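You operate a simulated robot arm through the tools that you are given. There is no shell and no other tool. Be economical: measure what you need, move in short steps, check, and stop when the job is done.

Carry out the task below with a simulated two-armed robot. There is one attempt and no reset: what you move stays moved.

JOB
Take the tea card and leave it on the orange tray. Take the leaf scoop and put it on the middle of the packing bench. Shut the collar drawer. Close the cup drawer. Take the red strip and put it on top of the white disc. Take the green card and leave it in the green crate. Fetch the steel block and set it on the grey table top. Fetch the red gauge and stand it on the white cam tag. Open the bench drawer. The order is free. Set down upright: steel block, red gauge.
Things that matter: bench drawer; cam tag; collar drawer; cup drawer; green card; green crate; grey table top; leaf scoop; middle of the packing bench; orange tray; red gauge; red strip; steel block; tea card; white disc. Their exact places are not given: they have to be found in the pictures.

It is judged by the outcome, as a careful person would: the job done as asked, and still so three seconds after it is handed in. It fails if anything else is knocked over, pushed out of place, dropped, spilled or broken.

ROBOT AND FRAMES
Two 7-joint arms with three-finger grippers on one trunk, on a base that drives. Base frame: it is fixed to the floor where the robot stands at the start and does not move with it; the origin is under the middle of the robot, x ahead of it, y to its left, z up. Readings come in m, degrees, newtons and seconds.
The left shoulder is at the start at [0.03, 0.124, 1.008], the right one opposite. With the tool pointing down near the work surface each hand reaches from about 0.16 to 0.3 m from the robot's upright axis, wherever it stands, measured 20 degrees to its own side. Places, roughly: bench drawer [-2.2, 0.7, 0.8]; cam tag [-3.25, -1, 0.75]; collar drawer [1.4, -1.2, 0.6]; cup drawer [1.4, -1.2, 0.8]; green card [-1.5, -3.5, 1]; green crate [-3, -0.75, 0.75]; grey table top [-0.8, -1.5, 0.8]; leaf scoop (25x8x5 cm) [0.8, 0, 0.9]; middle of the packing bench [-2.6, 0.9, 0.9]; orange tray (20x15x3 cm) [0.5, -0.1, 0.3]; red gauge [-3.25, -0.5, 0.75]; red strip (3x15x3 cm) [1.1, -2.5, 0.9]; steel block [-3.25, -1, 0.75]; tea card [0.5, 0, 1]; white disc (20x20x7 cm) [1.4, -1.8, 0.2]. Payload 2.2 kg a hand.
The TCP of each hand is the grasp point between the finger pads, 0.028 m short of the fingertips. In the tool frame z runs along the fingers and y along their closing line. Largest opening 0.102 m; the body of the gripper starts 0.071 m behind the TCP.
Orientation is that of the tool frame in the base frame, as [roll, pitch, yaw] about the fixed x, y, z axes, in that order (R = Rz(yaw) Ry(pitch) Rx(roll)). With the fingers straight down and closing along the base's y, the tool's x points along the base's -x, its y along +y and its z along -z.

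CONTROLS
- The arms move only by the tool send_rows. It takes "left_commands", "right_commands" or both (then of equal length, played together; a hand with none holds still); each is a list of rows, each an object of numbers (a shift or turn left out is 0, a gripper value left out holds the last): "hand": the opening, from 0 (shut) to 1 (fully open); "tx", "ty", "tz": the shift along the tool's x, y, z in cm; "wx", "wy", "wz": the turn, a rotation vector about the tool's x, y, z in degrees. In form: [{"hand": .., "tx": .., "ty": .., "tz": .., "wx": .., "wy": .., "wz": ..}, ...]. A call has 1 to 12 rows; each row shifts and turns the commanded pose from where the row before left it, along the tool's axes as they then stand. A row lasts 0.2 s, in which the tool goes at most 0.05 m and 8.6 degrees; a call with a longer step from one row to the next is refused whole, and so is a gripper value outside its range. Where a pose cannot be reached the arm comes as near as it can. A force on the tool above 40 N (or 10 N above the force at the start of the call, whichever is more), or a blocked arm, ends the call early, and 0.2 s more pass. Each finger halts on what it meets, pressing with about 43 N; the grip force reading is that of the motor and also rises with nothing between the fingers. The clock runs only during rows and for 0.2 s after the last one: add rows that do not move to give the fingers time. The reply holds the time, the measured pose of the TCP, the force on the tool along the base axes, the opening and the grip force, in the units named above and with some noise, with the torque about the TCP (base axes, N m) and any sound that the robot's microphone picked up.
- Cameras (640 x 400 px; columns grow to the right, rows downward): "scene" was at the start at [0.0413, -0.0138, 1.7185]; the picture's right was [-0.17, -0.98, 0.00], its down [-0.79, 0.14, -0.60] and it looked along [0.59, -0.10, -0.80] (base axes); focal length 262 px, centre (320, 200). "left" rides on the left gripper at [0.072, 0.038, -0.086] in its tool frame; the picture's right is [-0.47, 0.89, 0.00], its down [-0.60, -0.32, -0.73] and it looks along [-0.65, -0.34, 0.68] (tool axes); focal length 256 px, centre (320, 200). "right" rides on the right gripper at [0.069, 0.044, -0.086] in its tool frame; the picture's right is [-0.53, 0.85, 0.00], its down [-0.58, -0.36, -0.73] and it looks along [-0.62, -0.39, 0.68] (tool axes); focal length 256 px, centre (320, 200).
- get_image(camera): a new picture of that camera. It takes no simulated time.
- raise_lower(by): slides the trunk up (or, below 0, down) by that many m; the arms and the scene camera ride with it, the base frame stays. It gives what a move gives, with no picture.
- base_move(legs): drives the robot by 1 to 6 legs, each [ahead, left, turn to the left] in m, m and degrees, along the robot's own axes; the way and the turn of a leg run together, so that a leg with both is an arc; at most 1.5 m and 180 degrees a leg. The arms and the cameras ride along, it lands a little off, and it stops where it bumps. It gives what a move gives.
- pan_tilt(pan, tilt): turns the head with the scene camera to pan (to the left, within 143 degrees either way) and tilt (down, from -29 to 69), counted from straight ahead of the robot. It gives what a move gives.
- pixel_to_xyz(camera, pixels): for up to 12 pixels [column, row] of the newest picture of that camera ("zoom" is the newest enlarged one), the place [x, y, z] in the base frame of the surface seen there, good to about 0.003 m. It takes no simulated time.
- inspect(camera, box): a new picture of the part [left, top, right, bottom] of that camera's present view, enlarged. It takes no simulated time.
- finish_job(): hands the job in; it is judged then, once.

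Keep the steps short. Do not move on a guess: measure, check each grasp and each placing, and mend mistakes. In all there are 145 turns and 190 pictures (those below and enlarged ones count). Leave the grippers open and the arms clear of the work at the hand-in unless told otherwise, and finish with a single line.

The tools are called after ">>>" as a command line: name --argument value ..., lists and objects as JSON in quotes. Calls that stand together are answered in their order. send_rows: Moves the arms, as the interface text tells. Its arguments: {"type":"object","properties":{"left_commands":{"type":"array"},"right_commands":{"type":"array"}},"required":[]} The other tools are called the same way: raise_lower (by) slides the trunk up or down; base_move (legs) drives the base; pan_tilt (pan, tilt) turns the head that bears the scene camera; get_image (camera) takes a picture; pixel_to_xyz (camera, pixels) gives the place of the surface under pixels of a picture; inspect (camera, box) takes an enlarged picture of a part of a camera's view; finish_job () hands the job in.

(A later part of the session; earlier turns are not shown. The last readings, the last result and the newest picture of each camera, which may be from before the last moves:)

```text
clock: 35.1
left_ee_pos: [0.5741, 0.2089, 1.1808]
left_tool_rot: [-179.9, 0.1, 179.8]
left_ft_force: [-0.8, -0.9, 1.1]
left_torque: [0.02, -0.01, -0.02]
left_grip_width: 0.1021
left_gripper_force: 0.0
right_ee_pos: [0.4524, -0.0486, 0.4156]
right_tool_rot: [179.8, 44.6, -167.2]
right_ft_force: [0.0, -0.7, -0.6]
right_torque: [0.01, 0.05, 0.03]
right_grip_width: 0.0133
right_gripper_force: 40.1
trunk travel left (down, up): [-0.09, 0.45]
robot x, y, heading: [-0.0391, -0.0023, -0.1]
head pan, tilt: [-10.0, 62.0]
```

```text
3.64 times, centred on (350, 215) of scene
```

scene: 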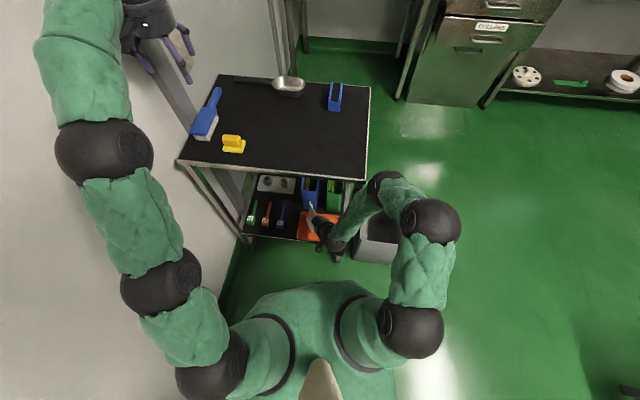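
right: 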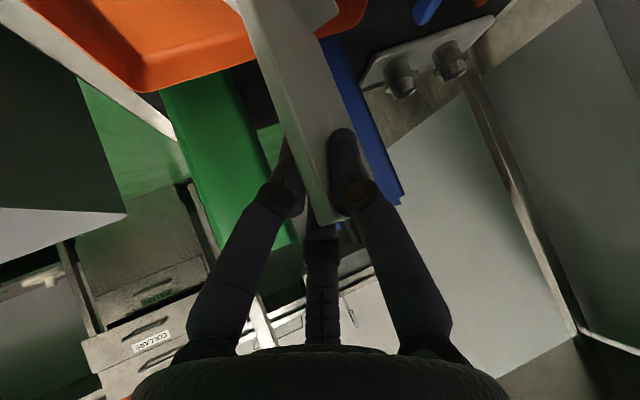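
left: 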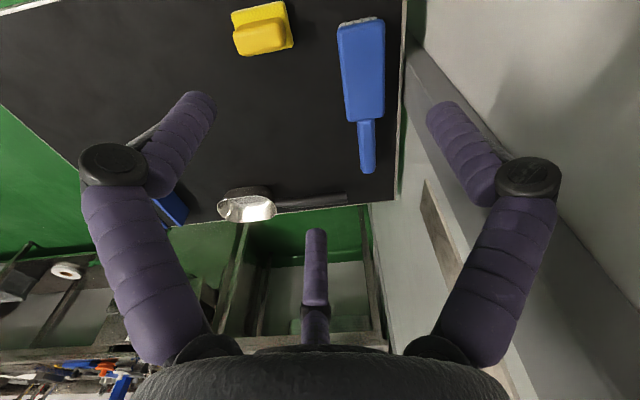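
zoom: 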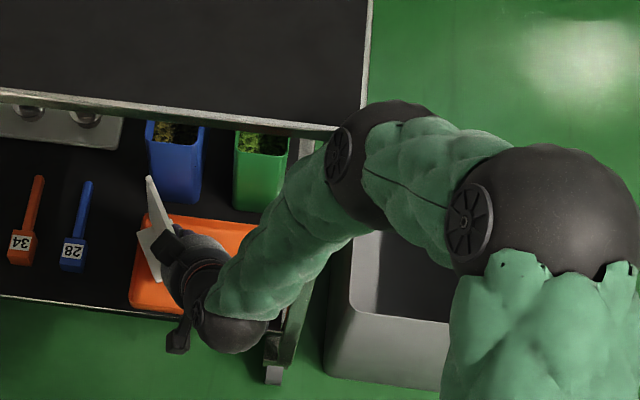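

The lean is gone. I'll shift 1.5 cm right for margin and lower gently onto the tray floor.

>>> send_rows --right_commands '[{"ty": -1.5}, {"tx": 0.7, "tz": 0.7}, {"tx": 0.35, "tz": 0.35}, {"tx": 0.25, "tz": 0.25}, {}]'

>>> inspect --camera "scene" --box '[285, 160, 415, 270]'

>>> inspect --camera "right" --box '[20, 0, 420, 240]'

```text
clock: 36.3
left_ee_pos: [0.5663, 0.2085, 1.1848]
left_tool_rot: [-179.9, 0.4, 180.0]
left_ft_force: [0.4, 0.2, -0.8]
left_torque: [-0.01, 0.01, 0.01]
left_grip_width: 0.1018
left_gripper_force: 0.1
right_ee_pos: [0.462, -0.0669, 0.4047]
right_tool_rot: [-179.5, 45.5, -166.9]
right_ft_force: [-2.5, -1.0, 25.2]
right_torque: [-0.24, -1.98, -0.09]
right_grip_width: 0.014
right_gripper_force: 40.0
trunk travel left (down, up): [-0.09, 0.45]
robot x, y, heading: [-0.038, 0.001, -0.2]
head pan, tilt: [-10.0, 62.0]
```

```text
3.64 times, centred on (350, 215) of scene
```

zoom: 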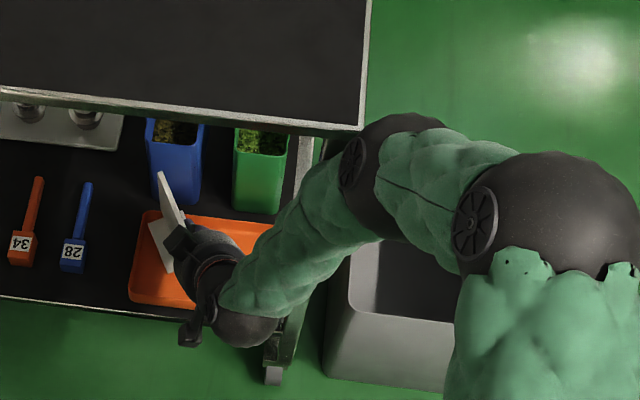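

```text
1.60 times, centred on (220, 120) of right
```

zoom: 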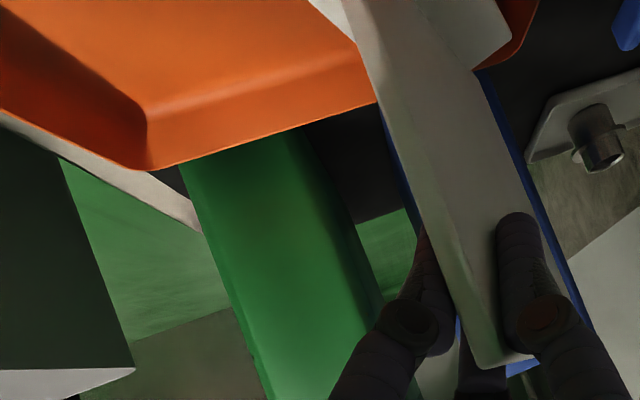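

Again the contact is at the far wall. The tray floor is narrower than its rim because the walls slope. I'll lift 2 cm, turn another 20°, and shift back and left so the card lies closer to the tray's long axis.

>>> send_rows --right_commands '[{"tx": -1.4, "tz": -1.4}, {"wx": -4.71, "wz": -4.71}, {"wx": -4.71, "wz": -4.71}, {"wx": -4.71, "wz": -4.71}, {}]'

>>> inspect --camera "scene" --box '[285, 160, 415, 270]'

```text
clock: 37.5
left_ee_pos: [0.5689, 0.2111, 1.1834]
left_tool_rot: [-179.8, 0.2, 179.9]
left_ft_force: [0.0, 0.3, 0.6]
left_torque: [0.01, -0.01, -0.03]
left_grip_width: 0.102
left_gripper_force: 0.1
right_ee_pos: [0.4533, -0.0604, 0.4189]
right_tool_rot: [179.7, 44.7, -147.1]
right_ft_force: [1.2, 0.2, -1.2]
right_torque: [-0.02, 0.07, 0.02]
right_grip_width: 0.0135
right_gripper_force: 40.1
trunk travel left (down, up): [-0.09, 0.45]
robot x, y, heading: [-0.0383, -0.0007, 0.1]
head pan, tilt: [-10.0, 62.0]
```

```text
3.64 times, centred on (350, 215) of scene
```

zoom: 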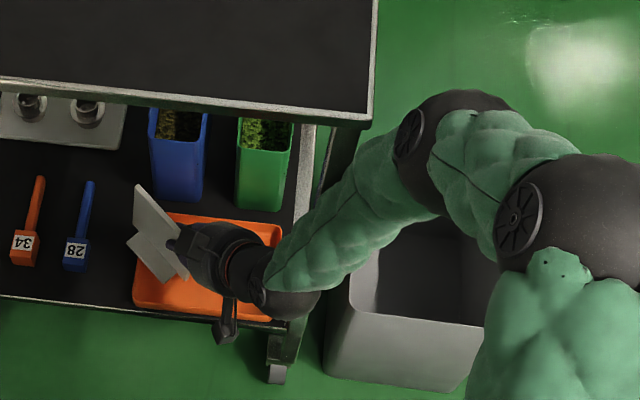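

The card is now well inside the rim in plan. I'll lower it in small steps.

>>> send_rows --right_commands '[{"tx": 0.7, "tz": 0.7}, {"tx": 0.35, "tz": 0.35}, {"tx": 0.25, "tz": 0.25}, {}]'

>>> inspect --camera "scene" --box '[285, 160, 415, 270]'

>>> inspect --camera "right" --box '[20, 0, 420, 240]'

```text
clock: 38.5
left_ee_pos: [0.5585, 0.2135, 1.1896]
left_tool_rot: [-179.7, 0.8, 179.9]
left_ft_force: [0.1, -0.7, 0.1]
left_torque: [-0.03, 0.0, 0.01]
left_grip_width: 0.1019
left_gripper_force: 0.1
right_ee_pos: [0.4503, -0.0595, 0.4061]
right_tool_rot: [-179.8, 45.1, -146.8]
right_ft_force: [-1.9, -3.1, 7.2]
right_torque: [0.11, 0.02, 0.04]
right_grip_width: 0.0136
right_gripper_force: 39.7
trunk travel left (down, up): [-0.09, 0.45]
robot x, y, heading: [-0.0364, 0.0011, -0.2]
head pan, tilt: [-10.0, 62.0]
```

```text
3.64 times, centred on (350, 215) of scene
```

zoom: 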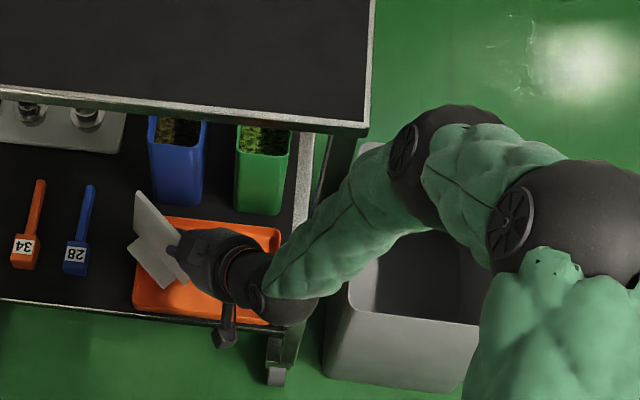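

```text
1.60 times, centred on (220, 120) of right
```

zoom: 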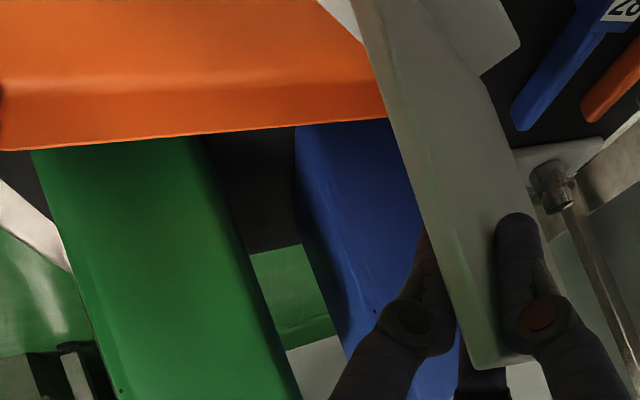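

Now the arm leans on something while the tool force is only 7 N. I'll lift 3 cm and measure where the forearm is relative to the leg and table corner.

>>> send_rows --right_commands '[{"tx": -1.4, "tz": -1.4}, {"tx": -0.8, "tz": -0.8}, {}]'

>>> inspect --camera "scene" --box '[320, 170, 400, 260]'

>>> pixel_to_xyz --camera "zoom" --pixels '[[320, 60], [250, 100], [220, 150], [200, 200], [160, 250], [120, 300], [180, 160], [190, 120], [400, 150], [100, 330]]'

```text
clock: 39.3
left_ee_pos: [0.5729, 0.2059, 1.1821]
left_tool_rot: [-180.0, 0.0, 179.8]
left_ft_force: [-0.8, -0.5, -0.7]
left_torque: [0.01, 0.0, 0.01]
left_grip_width: 0.1019
left_gripper_force: 0.0
right_ee_pos: [0.4538, -0.0609, 0.4281]
right_tool_rot: [179.1, 44.6, -147.7]
right_ft_force: [0.5, 0.5, -0.8]
right_torque: [0.01, 0.04, -0.03]
right_grip_width: 0.0135
right_gripper_force: 40.3
trunk travel left (down, up): [-0.09, 0.45]
robot x, y, heading: [-0.0419, -0.0009, -0.2]
head pan, tilt: [-10.0, 62.0]
```

```text
4.44 times, centred on (360, 215) of scene
```

zoom: 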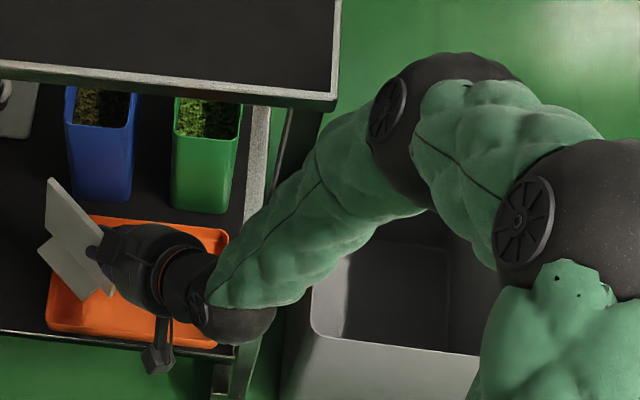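

```text
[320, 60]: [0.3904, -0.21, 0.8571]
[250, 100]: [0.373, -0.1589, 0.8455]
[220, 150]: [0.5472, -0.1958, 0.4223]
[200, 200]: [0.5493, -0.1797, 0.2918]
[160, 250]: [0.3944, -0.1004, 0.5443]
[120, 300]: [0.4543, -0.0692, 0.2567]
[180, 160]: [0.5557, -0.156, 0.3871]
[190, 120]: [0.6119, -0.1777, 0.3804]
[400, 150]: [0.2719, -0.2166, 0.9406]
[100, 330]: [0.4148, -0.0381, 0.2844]
```

I'll measure the tray's rim corners and floor exactly from this enlarged view.

>>> pixel_to_xyz --camera "zoom" --pixels '[[90, 218], [224, 234], [212, 345], [52, 321], [150, 224], [226, 290], [130, 335], [60, 280], [130, 310], [200, 330], [75, 315], [215, 250]]'

```text
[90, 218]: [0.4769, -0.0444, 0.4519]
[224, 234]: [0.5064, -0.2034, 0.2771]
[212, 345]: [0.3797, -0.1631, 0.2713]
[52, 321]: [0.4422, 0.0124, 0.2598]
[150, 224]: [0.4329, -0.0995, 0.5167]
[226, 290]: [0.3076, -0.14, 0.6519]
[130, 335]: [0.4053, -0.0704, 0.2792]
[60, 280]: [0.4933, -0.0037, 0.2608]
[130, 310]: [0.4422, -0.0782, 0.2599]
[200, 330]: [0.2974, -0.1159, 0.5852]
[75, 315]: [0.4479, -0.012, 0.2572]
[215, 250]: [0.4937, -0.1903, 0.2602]
```

Tray centre is ≈(0.474,-0.09) and the turn of 17° is confirmed. To straighten the arm and keep the elbow off the table edge, I'll raise the trunk further while lowering the hand by the same amount, and also centre the card to the right.

>>> raise_lower --by 0.09

>>> send_rows --right_commands '[{"tx": 1.6, "tz": 1.6}, {"tx": 1.6, "tz": 1.6}, {"tx": 1.6, "tz": 1.6}, {"tx": 1.56, "tz": 1.56}, {}]'

>>> raise_lower --by 0.09

>>> send_rows --right_commands '[{"tx": 1.6, "tz": 1.6}, {"tx": 1.6, "tz": 1.6}, {"tx": 1.6, "tz": 1.6}, {"tx": 1.56, "tz": 1.56}, {}]'

>>> get_image --camera "scene"

```text
clock: 40.5
left_ee_pos: [0.5698, 0.2094, 1.2748]
left_tool_rot: [179.9, 0.3, 179.9]
left_ft_force: [-0.8, 0.4, -0.3]
left_torque: [-0.01, -0.01, 0.02]
left_grip_width: 0.1023
left_gripper_force: 0.0
right_ee_pos: [0.4541, -0.0597, 0.5204]
right_tool_rot: [179.6, 44.7, -147.3]
right_ft_force: [0.1, -0.5, 0.0]
right_torque: [-0.02, 0.03, 0.03]
right_grip_width: 0.0137
right_gripper_force: 39.8
trunk travel left (down, up): [-0.18, 0.36]
robot x, y, heading: [-0.041, 0.0017, 0.1]
head pan, tilt: [-10.0, 62.0]
```

```text
clock: 41.8
left_ee_pos: [0.5698, 0.2059, 1.2734]
left_tool_rot: [-180.0, 0.4, 180.0]
left_ft_force: [0.1, 0.2, -0.5]
left_torque: [-0.01, 0.01, 0.04]
left_grip_width: 0.102
left_gripper_force: 0.0
right_ee_pos: [0.4568, -0.0626, 0.4309]
right_tool_rot: [179.6, 45.0, -147.7]
right_ft_force: [0.5, 0.2, -1.3]
right_torque: [-0.01, 0.04, -0.02]
right_grip_width: 0.0136
right_gripper_force: 40.4
trunk travel left (down, up): [-0.18, 0.36]
robot x, y, heading: [-0.0359, -0.001, -0.3]
head pan, tilt: [-10.0, 62.0]
```

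```text
clock: 43.0
left_ee_pos: [0.5707, 0.2114, 1.3631]
left_tool_rot: [-179.9, 0.0, 179.9]
left_ft_force: [0.1, 0.4, 0.2]
left_torque: [-0.01, 0.01, -0.01]
left_grip_width: 0.1023
left_gripper_force: 0.0
right_ee_pos: [0.4567, -0.0568, 0.5211]
right_tool_rot: [179.8, 44.8, -147.1]
right_ft_force: [0.5, -0.3, -0.6]
right_torque: [-0.05, -0.01, 0.0]
right_grip_width: 0.0137
right_gripper_force: 39.9
trunk travel left (down, up): [-0.27, 0.27]
robot x, y, heading: [-0.041, -0.0007, 0.1]
head pan, tilt: [-10.0, 62.0]
```

```text
clock: 44.2
left_ee_pos: [0.5747, 0.2082, 1.3616]
left_tool_rot: [-180.0, 0.0, 179.8]
left_ft_force: [0.1, 0.5, -0.8]
left_torque: [0.01, 0.0, -0.01]
left_grip_width: 0.1017
left_gripper_force: 0.1
right_ee_pos: [0.4592, -0.0613, 0.4304]
right_tool_rot: [-180.0, 44.8, -147.2]
right_ft_force: [-0.4, 0.2, -1.2]
right_torque: [-0.05, 0.02, 0.02]
right_grip_width: 0.0132
right_gripper_force: 39.9
trunk travel left (down, up): [-0.27, 0.27]
robot x, y, heading: [-0.0381, 0.0014, -0.3]
head pan, tilt: [-10.0, 62.0]
```

```text
149 pictures are left
```

scene: 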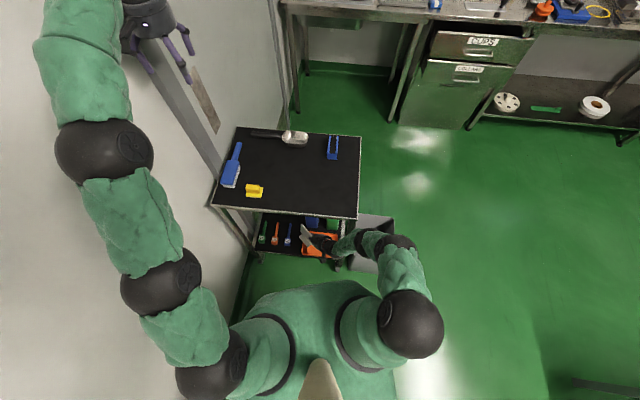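

The elbow is now low and clear with no lean. I'll shift 1.8 cm and lower in small steps.

>>> send_rows --right_commands '[{"tx": 0.93, "tz": -0.93, "ty": -1.29}, {"tx": 0.7, "tz": 0.7}, {"tx": 0.7, "tz": 0.7}, {"tx": 0.35, "tz": 0.35}, {}]'

>>> inspect --camera "scene" --box '[270, 190, 400, 290]'

```text
clock: 45.4
left_ee_pos: [0.5734, 0.2084, 1.3612]
left_tool_rot: [-179.8, 0.0, 179.9]
left_ft_force: [0.1, -0.2, -0.2]
left_torque: [-0.03, -0.02, 0.03]
left_grip_width: 0.1019
left_gripper_force: 0.1
right_ee_pos: [0.4542, -0.08, 0.41]
right_tool_rot: [179.8, 44.7, -147.2]
right_ft_force: [-1.5, -0.8, -1.1]
right_torque: [-0.01, 0.04, 0.02]
right_grip_width: 0.0135
right_gripper_force: 40.3
right hand out of reach, approached as far as the arm can: row 4
trunk travel left (down, up): [-0.27, 0.27]
robot x, y, heading: [-0.0424, -0.0017, 0.1]
head pan, tilt: [-10.0, 62.0]
```

```text
4.00 times, centred on (335, 240) of scene
```

zoom: 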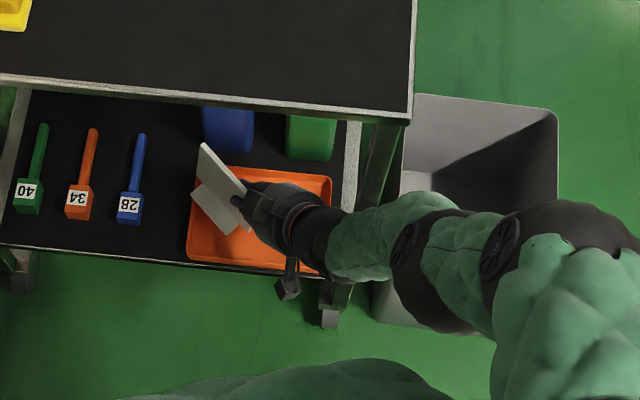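

The arm is at its reach limit, so I'll lower with the trunk in small amounts.

>>> raise_lower --by -0.012

>>> raise_lower --by -0.004

>>> inspect --camera "scene" --box '[270, 190, 400, 290]'

```text
clock: 46.0
left_ee_pos: [0.571, 0.2098, 1.3514]
left_tool_rot: [-179.9, 0.2, 179.9]
left_ft_force: [0.5, 0.0, -0.5]
left_torque: [0.0, 0.02, -0.02]
left_grip_width: 0.102
left_gripper_force: 0.1
right_ee_pos: [0.4559, -0.08, 0.4006]
right_tool_rot: [-179.8, 45.1, -146.9]
right_ft_force: [-5.3, -5.1, 27.7]
right_torque: [1.61, -0.83, 0.14]
right_grip_width: 0.0134
right_gripper_force: 40.6
trunk travel left (down, up): [-0.258, 0.282]
robot x, y, heading: [-0.0358, -0.0004, -0.1]
head pan, tilt: [-10.0, 62.0]
```

```text
clock: 46.5
left_ee_pos: [0.571, 0.2099, 1.3475]
left_tool_rot: [-179.8, 0.2, 179.8]
left_ft_force: [-0.3, -0.5, -0.5]
left_torque: [-0.01, 0.03, 0.01]
left_grip_width: 0.1017
left_gripper_force: 0.0
right_ee_pos: [0.4537, -0.081, 0.3948]
right_tool_rot: [-179.9, 44.9, -147.1]
right_ft_force: [-6.4, -4.2, 24.3]
right_torque: [1.45, -0.64, 0.24]
right_grip_width: 0.0136
right_gripper_force: 40.3
trunk travel left (down, up): [-0.254, 0.286]
robot x, y, heading: [-0.0412, -0.0016, -0.0]
head pan, tilt: [-10.0, 62.0]
```

```text
4.00 times, centred on (335, 240) of scene
```

zoom: 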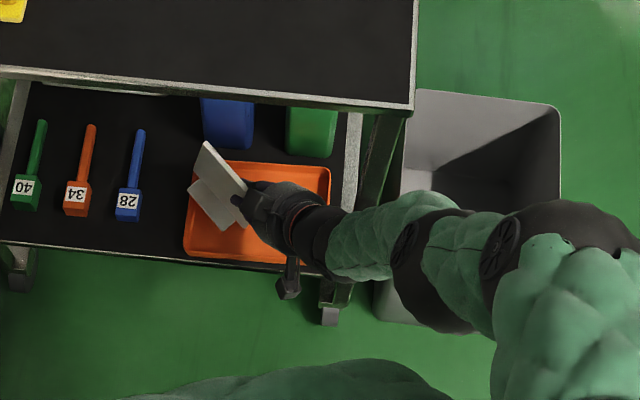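

The card bottom is at z≈0.259, about floor level, but the torque shows it pressing on the left wall. I'll lift 8 mm, shift 1.5 cm right, and lower again.

>>> raise_lower --by 0.01

>>> send_rows --right_commands '[{"tx": 0.8, "tz": -0.8, "ty": -1.0}, {}]'

>>> raise_lower --by -0.01

>>> inspect --camera "scene" --box '[270, 190, 400, 290]'

```text
clock: 47.1
left_ee_pos: [0.5738, 0.2079, 1.3558]
left_tool_rot: [-179.9, 0.0, 179.8]
left_ft_force: [0.3, 0.0, -0.4]
left_torque: [0.01, 0.01, 0.01]
left_grip_width: 0.1019
left_gripper_force: 0.1
right_ee_pos: [0.4539, -0.0798, 0.4031]
right_tool_rot: [179.9, 44.7, -147.2]
right_ft_force: [-0.3, -0.4, -0.1]
right_torque: [-0.04, 0.0, 0.0]
right_grip_width: 0.0136
right_gripper_force: 39.6
trunk travel left (down, up): [-0.264, 0.276]
robot x, y, heading: [-0.04, -0.0011, 0.2]
head pan, tilt: [-10.0, 62.0]
```

```text
clock: 47.7
left_ee_pos: [0.5733, 0.215, 1.3558]
left_tool_rot: [-179.7, 0.0, -180.0]
left_ft_force: [0.4, -0.4, 0.0]
left_torque: [-0.01, -0.02, -0.03]
left_grip_width: 0.1017
left_gripper_force: 0.0
right_ee_pos: [0.4438, -0.0854, 0.4035]
right_tool_rot: [179.3, 44.5, -147.0]
right_ft_force: [0.3, 0.5, -1.6]
right_torque: [0.0, 0.03, 0.04]
right_grip_width: 0.0135
right_gripper_force: 39.7
trunk travel left (down, up): [-0.264, 0.276]
robot x, y, heading: [-0.039, 0.0014, -0.2]
head pan, tilt: [-10.0, 62.0]
```

```text
clock: 48.3
left_ee_pos: [0.5697, 0.2106, 1.345]
left_tool_rot: [-179.8, 0.2, 179.8]
left_ft_force: [0.7, -0.5, 0.4]
left_torque: [0.0, 0.0, 0.01]
left_grip_width: 0.1023
left_gripper_force: 0.1
right_ee_pos: [0.4394, -0.089, 0.3938]
right_tool_rot: [179.0, 44.5, -147.7]
right_ft_force: [0.5, 0.2, -1.7]
right_torque: [-0.04, 0.05, -0.01]
right_grip_width: 0.0134
right_gripper_force: 40.6
trunk travel left (down, up): [-0.254, 0.286]
robot x, y, heading: [-0.0406, -0.0055, 0.1]
head pan, tilt: [-10.0, 62.0]
```

```text
4.00 times, centred on (335, 240) of scene
```

zoom: 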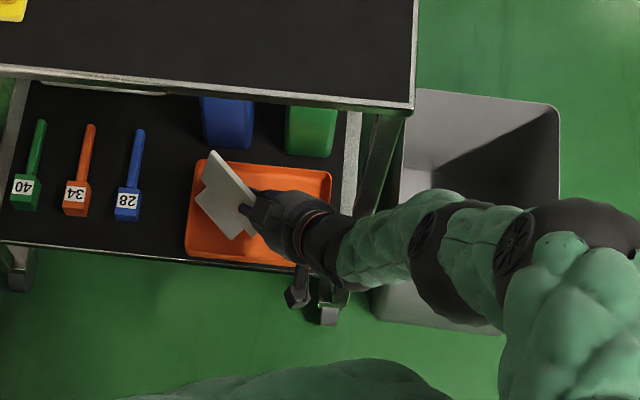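

No contact force now. I'll lower in 4 mm steps until the floor is felt.

>>> raise_lower --by -0.004

>>> raise_lower --by -0.004

```text
clock: 48.8
left_ee_pos: [0.5694, 0.2099, 1.3432]
left_tool_rot: [-179.8, 0.2, 179.9]
left_ft_force: [-0.5, 0.5, 0.1]
left_torque: [0.0, -0.01, -0.06]
left_grip_width: 0.1022
left_gripper_force: 0.0
right_ee_pos: [0.4397, -0.0894, 0.3905]
right_tool_rot: [179.1, 44.5, -147.7]
right_ft_force: [-0.4, -0.1, -0.2]
right_torque: [-0.01, 0.01, -0.03]
right_grip_width: 0.0134
right_gripper_force: 40.6
trunk travel left (down, up): [-0.25, 0.29]
robot x, y, heading: [-0.0424, -0.0026, -0.2]
head pan, tilt: [-10.0, 62.0]
```

```text
clock: 49.4
left_ee_pos: [0.5691, 0.2102, 1.3398]
left_tool_rot: [-179.8, 0.3, 180.0]
left_ft_force: [-0.8, -0.1, -0.5]
left_torque: [-0.02, 0.01, 0.02]
left_grip_width: 0.1021
left_gripper_force: 0.1
right_ee_pos: [0.4397, -0.0876, 0.3871]
right_tool_rot: [179.3, 44.7, -147.5]
right_ft_force: [-1.2, -1.0, 14.0]
right_torque: [-0.02, 0.08, -0.02]
right_grip_width: 0.0134
right_gripper_force: 40.0
trunk travel left (down, up): [-0.246, 0.294]
robot x, y, heading: [-0.039, 0.0014, -0.0]
head pan, tilt: [-10.0, 62.0]
```

Floor contact: 14 N with almost no torque, so the card stands on the floor. I'll release a little and check.

>>> send_rows --right_commands '[{"hand": 0.35}, {}, {}]'

>>> send_rows --right_commands '[{"tz": -2}, {"tz": -3}, {"tz": -3}, {}]'

>>> inspect --camera "scene" --box '[270, 190, 400, 290]'

>>> get_image --camera "right"

```text
clock: 50.1
left_ee_pos: [0.57, 0.2112, 1.3391]
left_tool_rot: [-179.8, 0.3, 179.9]
left_ft_force: [0.5, -0.9, 0.3]
left_torque: [0.03, 0.01, 0.0]
left_grip_width: 0.102
left_gripper_force: 0.0
right_ee_pos: [0.441, -0.0882, 0.3863]
right_tool_rot: [179.0, 44.6, -147.5]
right_ft_force: [0.5, -0.8, 0.3]
right_torque: [-0.03, 0.01, -0.01]
right_grip_width: 0.0356
right_gripper_force: 0.0
trunk travel left (down, up): [-0.246, 0.294]
robot x, y, heading: [-0.0366, 0.0003, -0.0]
head pan, tilt: [-10.0, 62.0]
```

```text
clock: 50.8
left_ee_pos: [0.5719, 0.2113, 1.3418]
left_tool_rot: [-180.0, 0.3, -179.9]
left_ft_force: [-0.7, -0.2, 1.8]
left_torque: [0.08, -0.08, 0.04]
left_grip_width: 0.1018
left_gripper_force: 0.0
right_ee_pos: [0.4206, -0.0996, 0.4194]
right_tool_rot: [179.5, 45.1, -146.3]
right_ft_force: [-0.7, 0.6, -0.1]
right_torque: [0.0, 0.01, -0.03]
right_grip_width: 0.0356
right_gripper_force: 0.1
trunk travel left (down, up): [-0.246, 0.294]
robot x, y, heading: [-0.0374, 0.0017, 0.1]
head pan, tilt: [-10.0, 62.0]
stopped in row 3 (right hand): the force on the tool passed its limit at 168 N (the readings are from after the stop); the commanded pose is now the measured one
```

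```text
4.00 times, centred on (335, 240) of scene
```

zoom: 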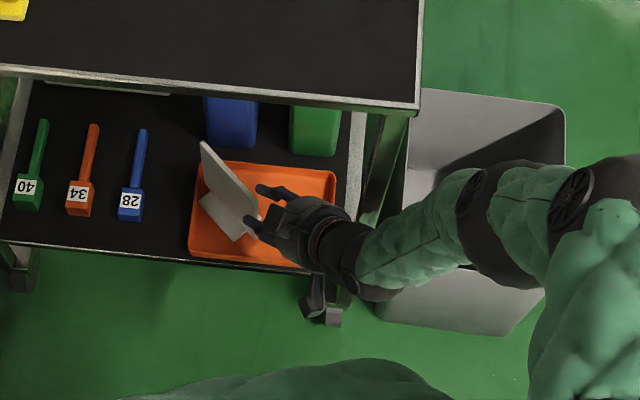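

```text
144 pictures are left
```

right: 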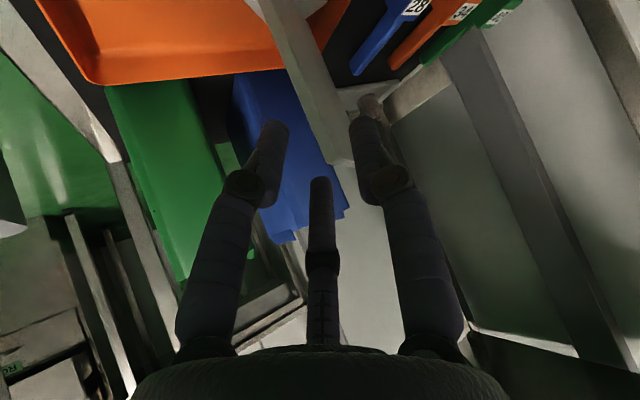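

The hand touched the cart leg while retreating. The card stands in the tray and the fingers are open around its top corner. I'll go straight up 4 cm first.

>>> send_rows --right_commands '[{"tx": -1.4, "tz": -1.4}, {"tx": -1.4, "tz": -1.4}, {}]'

>>> inspect --camera "scene" --box '[270, 190, 400, 290]'

>>> get_image --camera "scene"

>>> pixel_to_xyz --camera "scene" --pixels '[[353, 215], [210, 207], [236, 128], [318, 237], [326, 250], [355, 216]]'

```text
clock: 51.6
left_ee_pos: [0.5745, 0.2136, 1.3378]
left_tool_rot: [-179.9, 0.1, -179.9]
left_ft_force: [-0.5, 0.9, 0.1]
left_torque: [-0.01, 0.0, -0.04]
left_grip_width: 0.1021
left_gripper_force: 0.1
right_ee_pos: [0.4209, -0.0974, 0.4594]
right_tool_rot: [179.2, 45.0, -146.4]
right_ft_force: [-2.1, 7.3, -3.0]
right_torque: [-0.36, -0.39, -0.74]
right_grip_width: 0.0359
right_gripper_force: 0.0
trunk travel left (down, up): [-0.246, 0.294]
robot x, y, heading: [-0.0351, 0.0001, 0.3]
head pan, tilt: [-10.0, 62.0]
```

```text
4.00 times, centred on (335, 240) of scene
```

zoom: 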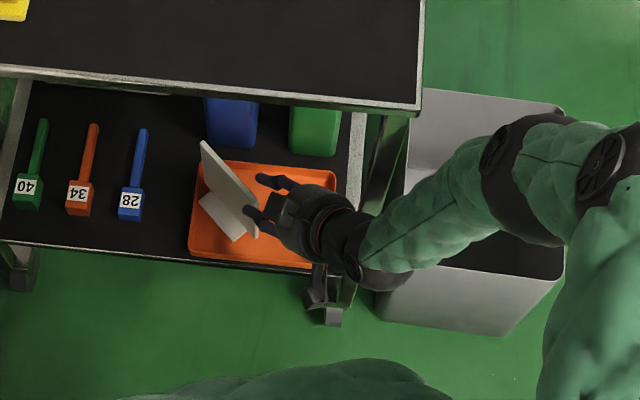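

```text
142 pictures are left
```

scene: 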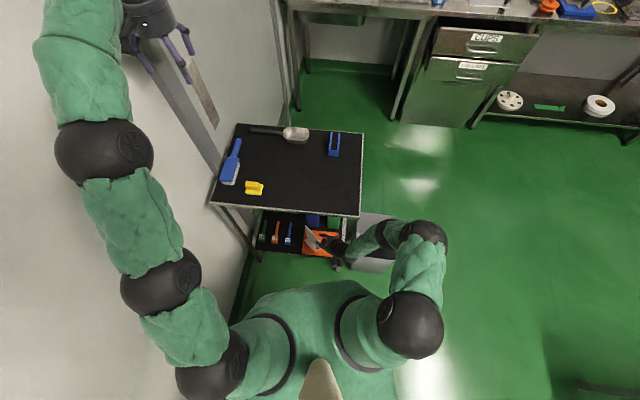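

```text
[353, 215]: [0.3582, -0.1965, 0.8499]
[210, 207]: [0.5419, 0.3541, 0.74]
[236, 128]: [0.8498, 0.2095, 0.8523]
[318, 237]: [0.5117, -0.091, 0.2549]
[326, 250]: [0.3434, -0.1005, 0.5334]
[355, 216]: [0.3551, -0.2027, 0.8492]
```

The card stands upright on the tray. The hand still brushes the leg, so I'll rise 4 cm, move left away from the leg, turn straight, and draw out.

>>> send_rows --right_commands '[{"tx": -1.4, "tz": -1.4}, {"ty": 1.5, "tx": -1.4, "tz": -1.4}, {"ty": 2.5}, {"ty": 2.5, "tx": 0.8, "tz": -0.8}, {"wx": 5.9, "wz": 5.9}, {"wx": 5.9, "wz": 5.9}, {"wx": 5.9, "wz": 5.9}, {"wx": 5.9, "wz": 5.9}, {"wx": 5.9, "wz": 5.9}, {"wx": 5.9, "wz": 5.9}, {}]'

>>> inspect --camera "scene" --box '[250, 180, 410, 300]'

```text
clock: 54.0
left_ee_pos: [0.5742, 0.2107, 1.3389]
left_tool_rot: [-179.9, 0.2, -180.0]
left_ft_force: [-0.7, -0.5, 0.4]
left_torque: [0.03, 0.02, -0.01]
left_grip_width: 0.102
left_gripper_force: 0.1
right_ee_pos: [0.3753, -0.0497, 0.4979]
right_tool_rot: [179.6, 44.6, 163.6]
right_ft_force: [0.0, 0.3, -0.4]
right_torque: [0.02, 0.0, 0.03]
right_grip_width: 0.0357
right_gripper_force: 0.1
trunk travel left (down, up): [-0.246, 0.294]
robot x, y, heading: [-0.0392, 0.0041, 0.5]
head pan, tilt: [-10.0, 62.0]
```

```text
3.33 times, centred on (330, 240) of scene
```

zoom: 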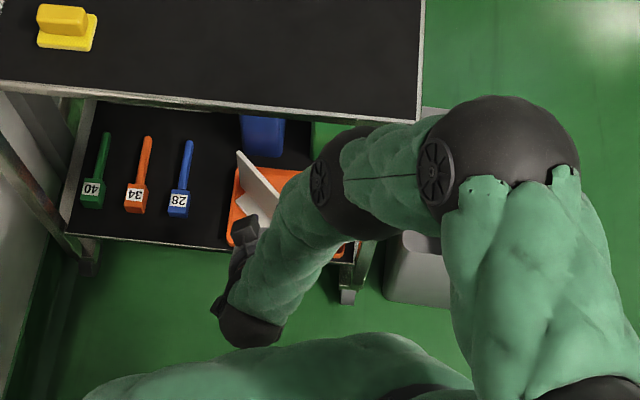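

The hand is free of the card and leg. I'll draw the right hand back and raise it above the table, then look for the scoop with the scene and left cameras.

>>> send_rows --right_commands '[{"tx": 2.8, "tz": -2.8}, {"tx": 2.8, "tz": -2.8}, {"tx": 2.4, "tz": -2.4}, {"tx": -2.8, "tz": -2.8}, {"tx": -2.8, "tz": -2.8}, {"tx": -2.8, "tz": -2.8}, {"tx": -2.8, "tz": -2.8}, {"tx": -2.8, "tz": -2.8}, {"tx": -2.8, "tz": -2.8}, {"tx": -2.8, "tz": -2.8}, {"tx": -2.8, "tz": -2.8}, {"tx": -2.8, "tz": -2.8}]'

>>> send_rows --right_commands '[{"tx": -2.8, "tz": -2.8}, {"tx": -2.8, "tz": -2.8}, {"tx": -2.8, "tz": -2.8}, {"tx": -2.8, "tz": -2.8}, {"tx": -2.8, "tz": -2.8}, {}]'

>>> pan_tilt --pan 0 --tilt 55

>>> get_image --camera "scene"

>>> get_image --camera "left"

```text
clock: 56.6
left_ee_pos: [0.5747, 0.2121, 1.3386]
left_tool_rot: [-179.9, 0.1, -179.9]
left_ft_force: [0.1, 0.3, 0.0]
left_torque: [0.03, 0.04, 0.01]
left_grip_width: 0.1021
left_gripper_force: 0.1
right_ee_pos: [0.2656, -0.0237, 0.8537]
right_tool_rot: [-179.8, 44.4, 164.3]
right_ft_force: [0.3, -1.2, 0.2]
right_torque: [0.0, 0.0, -0.03]
right_grip_width: 0.0358
right_gripper_force: 0.1
trunk travel left (down, up): [-0.246, 0.294]
robot x, y, heading: [-0.0388, 0.001, -0.1]
head pan, tilt: [-10.0, 62.0]
```

```text
clock: 58.0
left_ee_pos: [0.576, 0.2129, 1.337]
left_tool_rot: [-179.9, 0.0, -180.0]
left_ft_force: [-0.3, 0.7, -0.4]
left_torque: [-0.03, 0.02, 0.03]
left_grip_width: 0.1018
left_gripper_force: 0.0
right_ee_pos: [0.272, -0.0215, 1.0515]
right_tool_rot: [179.8, 44.6, 163.8]
right_ft_force: [0.0, 0.1, -0.3]
right_torque: [0.03, 0.0, -0.01]
right_grip_width: 0.0357
right_gripper_force: 0.1
trunk travel left (down, up): [-0.246, 0.294]
robot x, y, heading: [-0.0361, -0.0013, 0.3]
head pan, tilt: [-10.0, 62.0]
```

```text
clock: 58.7
left_ee_pos: [0.5742, 0.2121, 1.3382]
left_tool_rot: [-179.9, 0.2, -179.8]
left_ft_force: [-0.2, 0.7, 0.7]
left_torque: [0.0, 0.0, 0.01]
left_grip_width: 0.1017
left_gripper_force: 0.0
right_ee_pos: [0.2718, -0.0208, 1.0531]
right_tool_rot: [179.7, 44.6, 163.8]
right_ft_force: [-0.3, -0.2, 0.5]
right_torque: [0.01, 0.02, 0.0]
right_grip_width: 0.0359
right_gripper_force: 0.1
trunk travel left (down, up): [-0.246, 0.294]
robot x, y, heading: [-0.0393, 0.0008, -0.0]
head pan, tilt: [0.0, 55.0]
```

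```text
140 pictures are left
```

scene: 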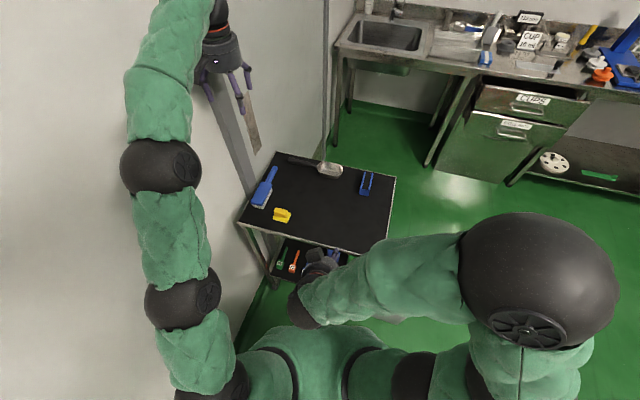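

```text
139 pictures are left
```

left: 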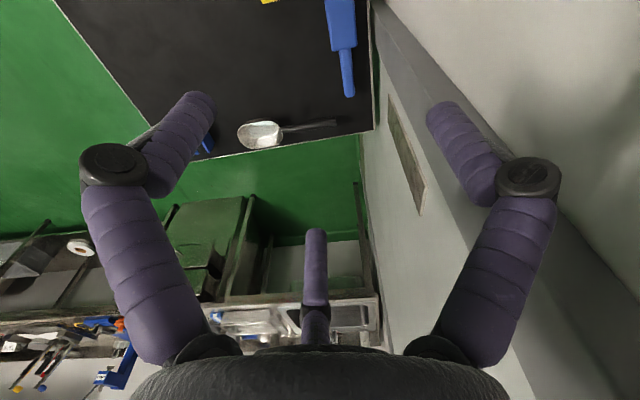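

The scoop is visible in the left view at about (260,133), with its handle running to (340,122). I'll enlarge and measure it.

>>> inspect --camera "left" --box '[220, 90, 380, 170]'

>>> pixel_to_xyz --camera "left" --pixels '[[238, 132], [282, 130], [262, 147], [290, 129], [300, 127], [310, 126], [320, 125], [330, 124], [335, 122], [338, 121], [345, 97]]'

>>> inspect --camera "scene" --box '[260, 145, 400, 230]'

```text
4.00 times, centred on (300, 130) of left
```

zoom: 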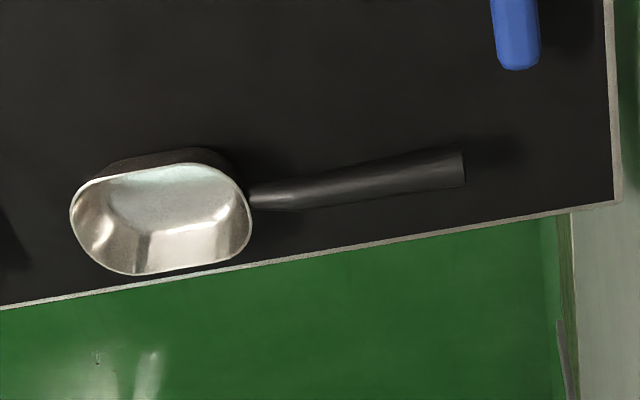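

```text
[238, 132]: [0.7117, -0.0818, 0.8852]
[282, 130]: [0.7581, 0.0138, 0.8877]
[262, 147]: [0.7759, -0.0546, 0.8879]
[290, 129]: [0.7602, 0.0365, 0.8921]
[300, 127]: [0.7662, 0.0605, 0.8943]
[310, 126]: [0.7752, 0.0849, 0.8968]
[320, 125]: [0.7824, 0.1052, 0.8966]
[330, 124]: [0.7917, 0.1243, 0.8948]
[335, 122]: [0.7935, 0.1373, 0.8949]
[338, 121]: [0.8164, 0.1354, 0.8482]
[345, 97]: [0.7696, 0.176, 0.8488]
```

```text
4.57 times, centred on (330, 188) of scene
```

zoom: 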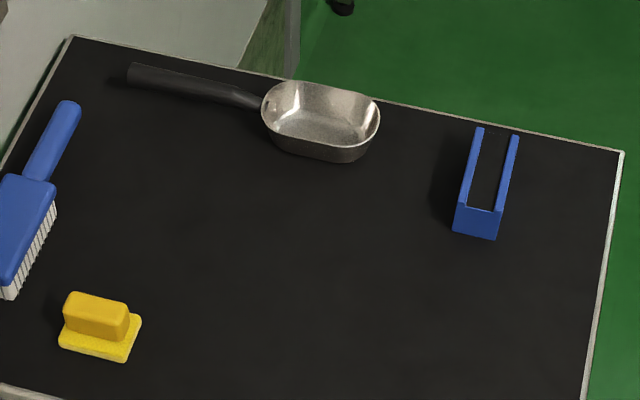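

The handle's top is at z≈0.895 and it runs from (0.76,0.036) to (0.795,0.14). I'll turn the left hand +73° so it closes across the handle, tilt it 20° forward for reach, and set a moderate opening.

>>> send_rows --left_commands '[{"wz": -8.1, "hand": 0.6}, {"wz": -8.1}, {"wz": -8.1}, {"wz": -8.1}, {"wz": -8.1}, {"wz": -8.1}, {"wz": -8.1}, {"wz": -8.1}, {"wz": -8.1}, {"wx": 6.7}, {"wx": 6.7}, {"wx": 6.7}]'

>>> get_image --camera "left"

```text
clock: 61.3
left_ee_pos: [0.5742, 0.2118, 1.34]
left_tool_rot: [-159.6, -0.1, -106.8]
left_ft_force: [-0.3, 0.2, 0.7]
left_torque: [0.0, 0.0, -0.01]
left_grip_width: 0.0612
left_gripper_force: 0.1
right_ee_pos: [0.2719, -0.0203, 1.0525]
right_tool_rot: [179.6, 44.7, 163.8]
right_ft_force: [0.7, -0.6, 0.6]
right_torque: [0.02, -0.06, 0.0]
right_grip_width: 0.0356
right_gripper_force: 0.0
trunk travel left (down, up): [-0.246, 0.294]
robot x, y, heading: [-0.035, 0.0012, 0.2]
head pan, tilt: [0.0, 55.0]
```

```text
136 pictures are left
```

left: 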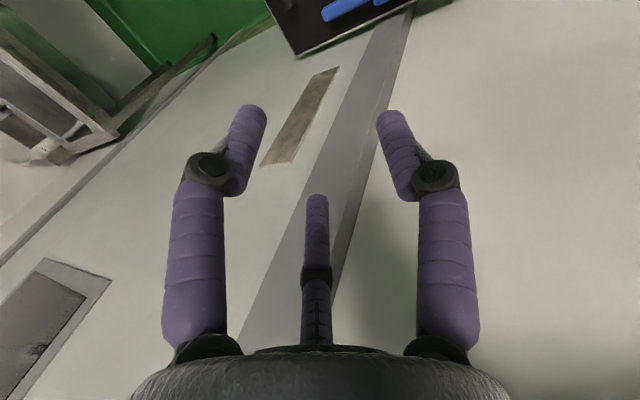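

I'll move above the handle, stopping about 11 cm short.

>>> send_rows --left_commands '[{"tx": 2.8, "ty": -1.92}, {"tx": 2.8, "ty": -1.92}, {"tx": 2.77, "ty": -1.92}, {"tz": 4.3}, {"tz": 4.3}, {"tz": 4.3}, {"tz": 4.3}, {"tz": 4.3}, {"tz": 4.3}, {"tz": 4.3}, {"tz": 4.3}, {"tz": 4.3}]'

>>> get_image --camera "left"

>>> inspect --camera "scene" --box '[240, 120, 400, 230]'

```text
clock: 63.9
left_ee_pos: [0.7319, 0.0781, 0.9949]
left_tool_rot: [-159.7, 0.0, -106.9]
left_ft_force: [0.9, 0.6, 0.2]
left_torque: [-0.04, 0.06, 0.0]
left_grip_width: 0.0615
left_gripper_force: 0.1
right_ee_pos: [0.2747, -0.0208, 1.0526]
right_tool_rot: [179.7, 44.7, 163.8]
right_ft_force: [0.0, -0.5, -0.4]
right_torque: [0.0, 0.01, 0.02]
right_grip_width: 0.0356
right_gripper_force: 0.1
trunk travel left (down, up): [-0.246, 0.294]
robot x, y, heading: [-0.0376, 0.0025, 0.1]
head pan, tilt: [0.0, 55.0]
```

```text
135 pictures are left
```

left: 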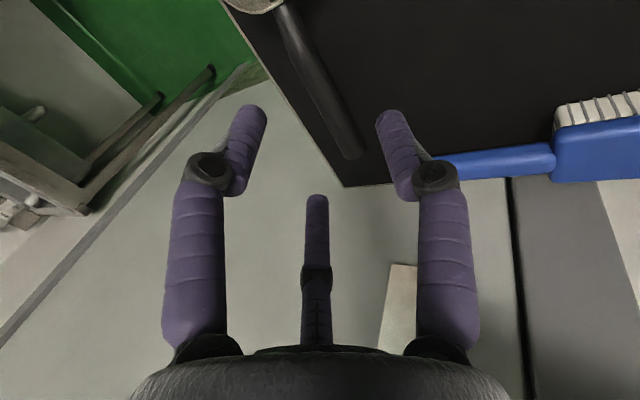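

```text
3.64 times, centred on (320, 175) of scene
```

zoom: 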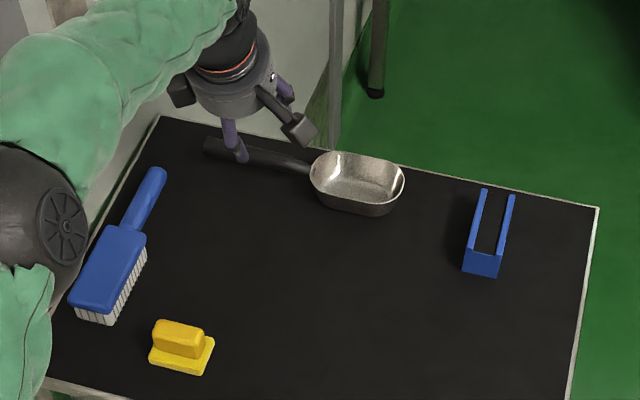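

In reach and well placed. I'll verify the handle position from the left camera before the final descent.

>>> pixel_to_xyz --camera "left" --pixels '[[285, 20], [300, 50], [315, 80], [330, 110], [345, 140], [355, 155]]'

```text
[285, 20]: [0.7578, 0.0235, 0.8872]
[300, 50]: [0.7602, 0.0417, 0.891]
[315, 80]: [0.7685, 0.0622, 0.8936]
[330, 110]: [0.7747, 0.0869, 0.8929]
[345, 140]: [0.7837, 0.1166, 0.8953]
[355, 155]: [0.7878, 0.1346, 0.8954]
```

Aligned. I'll descend 11 cm along the tool and close on the handle.

>>> send_rows --left_commands '[{"hand": 0.5, "tz": 3}, {"tz": 3}, {"tz": 3}, {"tz": 2.1}, {"hand": 0}, {}, {}]'

>>> get_image --camera "left"

```text
clock: 65.5
left_ee_pos: [0.7666, 0.0683, 0.8883]
left_tool_rot: [-159.8, -0.1, -107.0]
left_ft_force: [1.9, -1.3, 1.8]
left_torque: [-0.37, 0.1, 0.45]
left_grip_width: 0.0308
left_gripper_force: 42.9
right_ee_pos: [0.2731, -0.021, 1.0522]
right_tool_rot: [179.6, 44.7, 163.7]
right_ft_force: [-0.8, 1.0, -0.3]
right_torque: [0.02, 0.0, -0.01]
right_grip_width: 0.0357
right_gripper_force: 0.1
trunk travel left (down, up): [-0.246, 0.294]
robot x, y, heading: [-0.0373, 0.0019, 0.2]
head pan, tilt: [0.0, 55.0]
```

```text
133 pictures are left
```

left: 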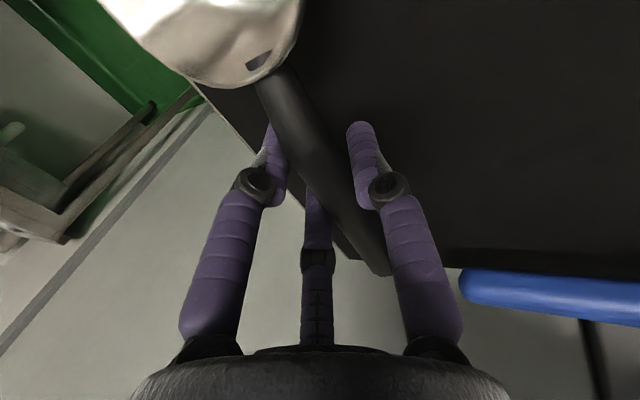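

Gripped the handle (3.1 cm, 43 N). I'll lift 27 cm and check.

>>> send_rows --left_commands '[{"ty": -0.7, "tz": -1.87}, {"ty": -1.57, "tz": -4.22}, {"ty": -1.57, "tz": -4.22}, {"ty": -1.57, "tz": -4.22}, {"ty": -1.57, "tz": -4.22}, {"ty": -1.57, "tz": -4.22}, {}]'

>>> get_image --camera "left"

>>> get_image --camera "scene"

```text
clock: 67.1
left_ee_pos: [0.7643, 0.0683, 1.1338]
left_tool_rot: [-159.9, -0.1, -106.8]
left_ft_force: [-0.1, 0.0, -1.6]
left_torque: [0.1, -0.03, 0.02]
left_grip_width: 0.0311
left_gripper_force: 43.0
right_ee_pos: [0.2731, -0.0205, 1.0524]
right_tool_rot: [179.6, 44.7, 163.8]
right_ft_force: [0.6, 0.0, 0.1]
right_torque: [0.01, 0.0, 0.03]
right_grip_width: 0.0357
right_gripper_force: 0.1
trunk travel left (down, up): [-0.246, 0.294]
robot x, y, heading: [-0.0364, 0.0003, -0.0]
head pan, tilt: [0.0, 55.0]
```

```text
132 pictures are left
```

left: 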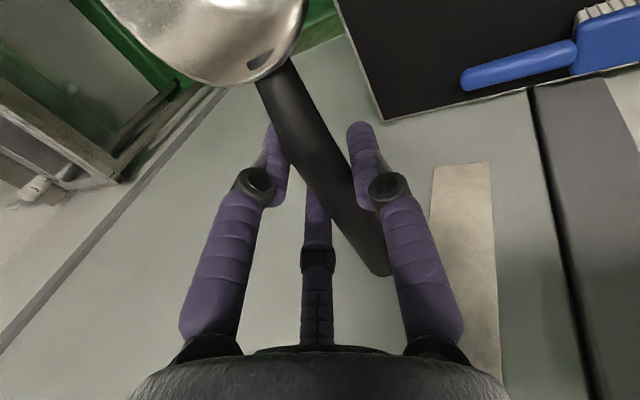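

```text
131 pictures are left
```

scene: 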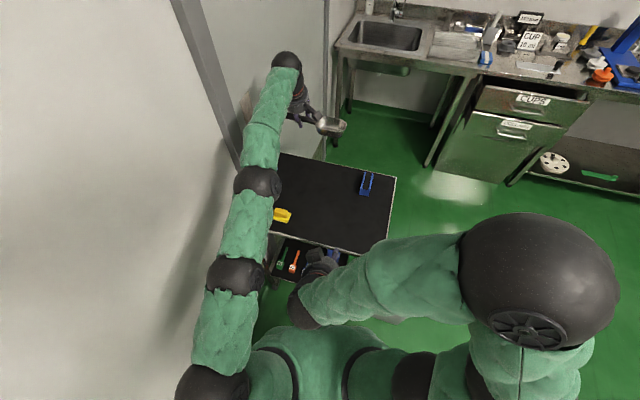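

The scoop is held. I'll bring it close to the body and move the right hand to the side. I'll also measure the drawers at (530,98) and (515,125), the white disc-like wheel at (555,162), and the bin.

>>> send_rows --left_commands '[{"tx": -0.09, "ty": 3.59, "tz": -1.88}, {"tx": -0.09, "ty": 3.59, "tz": -1.88}, {"tx": -0.09, "ty": 3.59, "tz": -1.88}, {"tx": -0.09, "ty": 3.59, "tz": -1.88}, {"tx": -0.09, "ty": 3.59, "tz": -1.88}, {"tx": -0.09, "ty": 3.59, "tz": -1.88}, {"tx": -0.09, "ty": 3.59, "tz": -1.88}, {"tx": -0.09, "ty": 3.59, "tz": -1.88}, {"tx": -0.09, "ty": 3.59, "tz": -1.88}]' --right_commands '[{"ty": -4}, {"ty": -4}, {"ty": -4}, {"ty": -4}, {"ty": -4}, {}, {}, {}, {}]'

>>> pixel_to_xyz --camera "scene" --pixels '[[480, 85], [588, 100], [475, 112], [565, 130], [440, 172], [490, 182], [555, 162], [600, 175], [528, 110], [513, 136], [560, 95]]'

>>> base_move --legs '[[0, -0.9, 0]]'

>>> pan_tilt --pan -10 --tilt 35

>>> get_image --camera "scene"

```text
clock: 68.2
left_ee_pos: [0.5964, 0.1196, 1.1556]
left_tool_rot: [-159.8, 0.0, -106.9]
left_ft_force: [0.3, 0.2, -0.7]
left_torque: [0.12, -0.05, -0.01]
left_grip_width: 0.0308
left_gripper_force: 43.3
right_ee_pos: [0.1857, -0.1996, 0.9929]
right_tool_rot: [-160.7, 27.9, -179.7]
right_ft_force: [4.6, -1.2, -2.4]
right_torque: [-0.19, -0.24, -0.27]
right_grip_width: 0.0355
right_gripper_force: 0.1
right hand out of reach, approached as far as the arm can: row 5
trunk travel left (down, up): [-0.246, 0.294]
robot x, y, heading: [-0.0377, 0.0012, 0.0]
head pan, tilt: [0.0, 55.0]
stopped in row 5 (right hand): the force on the tool passed its limit at 221 N (the readings are from after the stop); the commanded pose is now the measured one
```

```text
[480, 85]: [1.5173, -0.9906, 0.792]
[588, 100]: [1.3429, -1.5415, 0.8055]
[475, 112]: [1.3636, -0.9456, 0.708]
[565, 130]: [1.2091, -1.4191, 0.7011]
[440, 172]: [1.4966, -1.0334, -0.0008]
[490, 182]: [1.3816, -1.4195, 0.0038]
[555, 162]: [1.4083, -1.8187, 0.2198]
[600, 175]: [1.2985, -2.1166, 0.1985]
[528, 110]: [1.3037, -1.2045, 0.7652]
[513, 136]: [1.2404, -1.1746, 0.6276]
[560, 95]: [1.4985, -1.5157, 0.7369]
```

```text
clock: 73.3
left_ee_pos: [0.5953, -0.7746, 1.1552]
left_tool_rot: [-159.8, 0.0, -108.1]
left_ft_force: [-0.5, 0.2, -0.7]
left_torque: [0.13, -0.07, -0.02]
left_grip_width: 0.031
left_gripper_force: 42.8
right_ee_pos: [0.1776, -1.085, 0.9919]
right_tool_rot: [-160.7, 27.8, 179.1]
right_ft_force: [-0.9, 0.2, 0.5]
right_torque: [-0.06, 0.02, 0.01]
right_grip_width: 0.0358
right_gripper_force: 0.0
trunk travel left (down, up): [-0.246, 0.294]
robot x, y, heading: [-0.0416, -0.8767, -1.0]
head pan, tilt: [0.0, 55.0]
stopped in leg 1: the force on the tool passed its limit at 40 N (the readings are from after the stop); the commanded pose is now the measured one
```

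```text
clock: 74.1
left_ee_pos: [0.5942, -0.7744, 1.1555]
left_tool_rot: [-159.8, 0.1, -108.2]
left_ft_force: [0.3, 0.4, -0.8]
left_torque: [0.12, -0.04, -0.01]
left_grip_width: 0.0311
left_gripper_force: 42.8
right_ee_pos: [0.1765, -1.0854, 0.9909]
right_tool_rot: [-160.7, 27.8, 179.1]
right_ft_force: [-0.1, -0.3, 0.2]
right_torque: [0.01, 0.02, -0.01]
right_grip_width: 0.0356
right_gripper_force: 0.1
trunk travel left (down, up): [-0.246, 0.294]
robot x, y, heading: [-0.0408, -0.8837, -0.9]
head pan, tilt: [-10.0, 35.0]
```

```text
130 pictures are left
```

scene: 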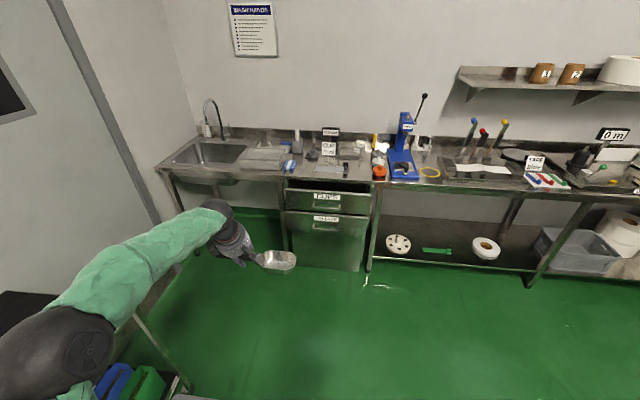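

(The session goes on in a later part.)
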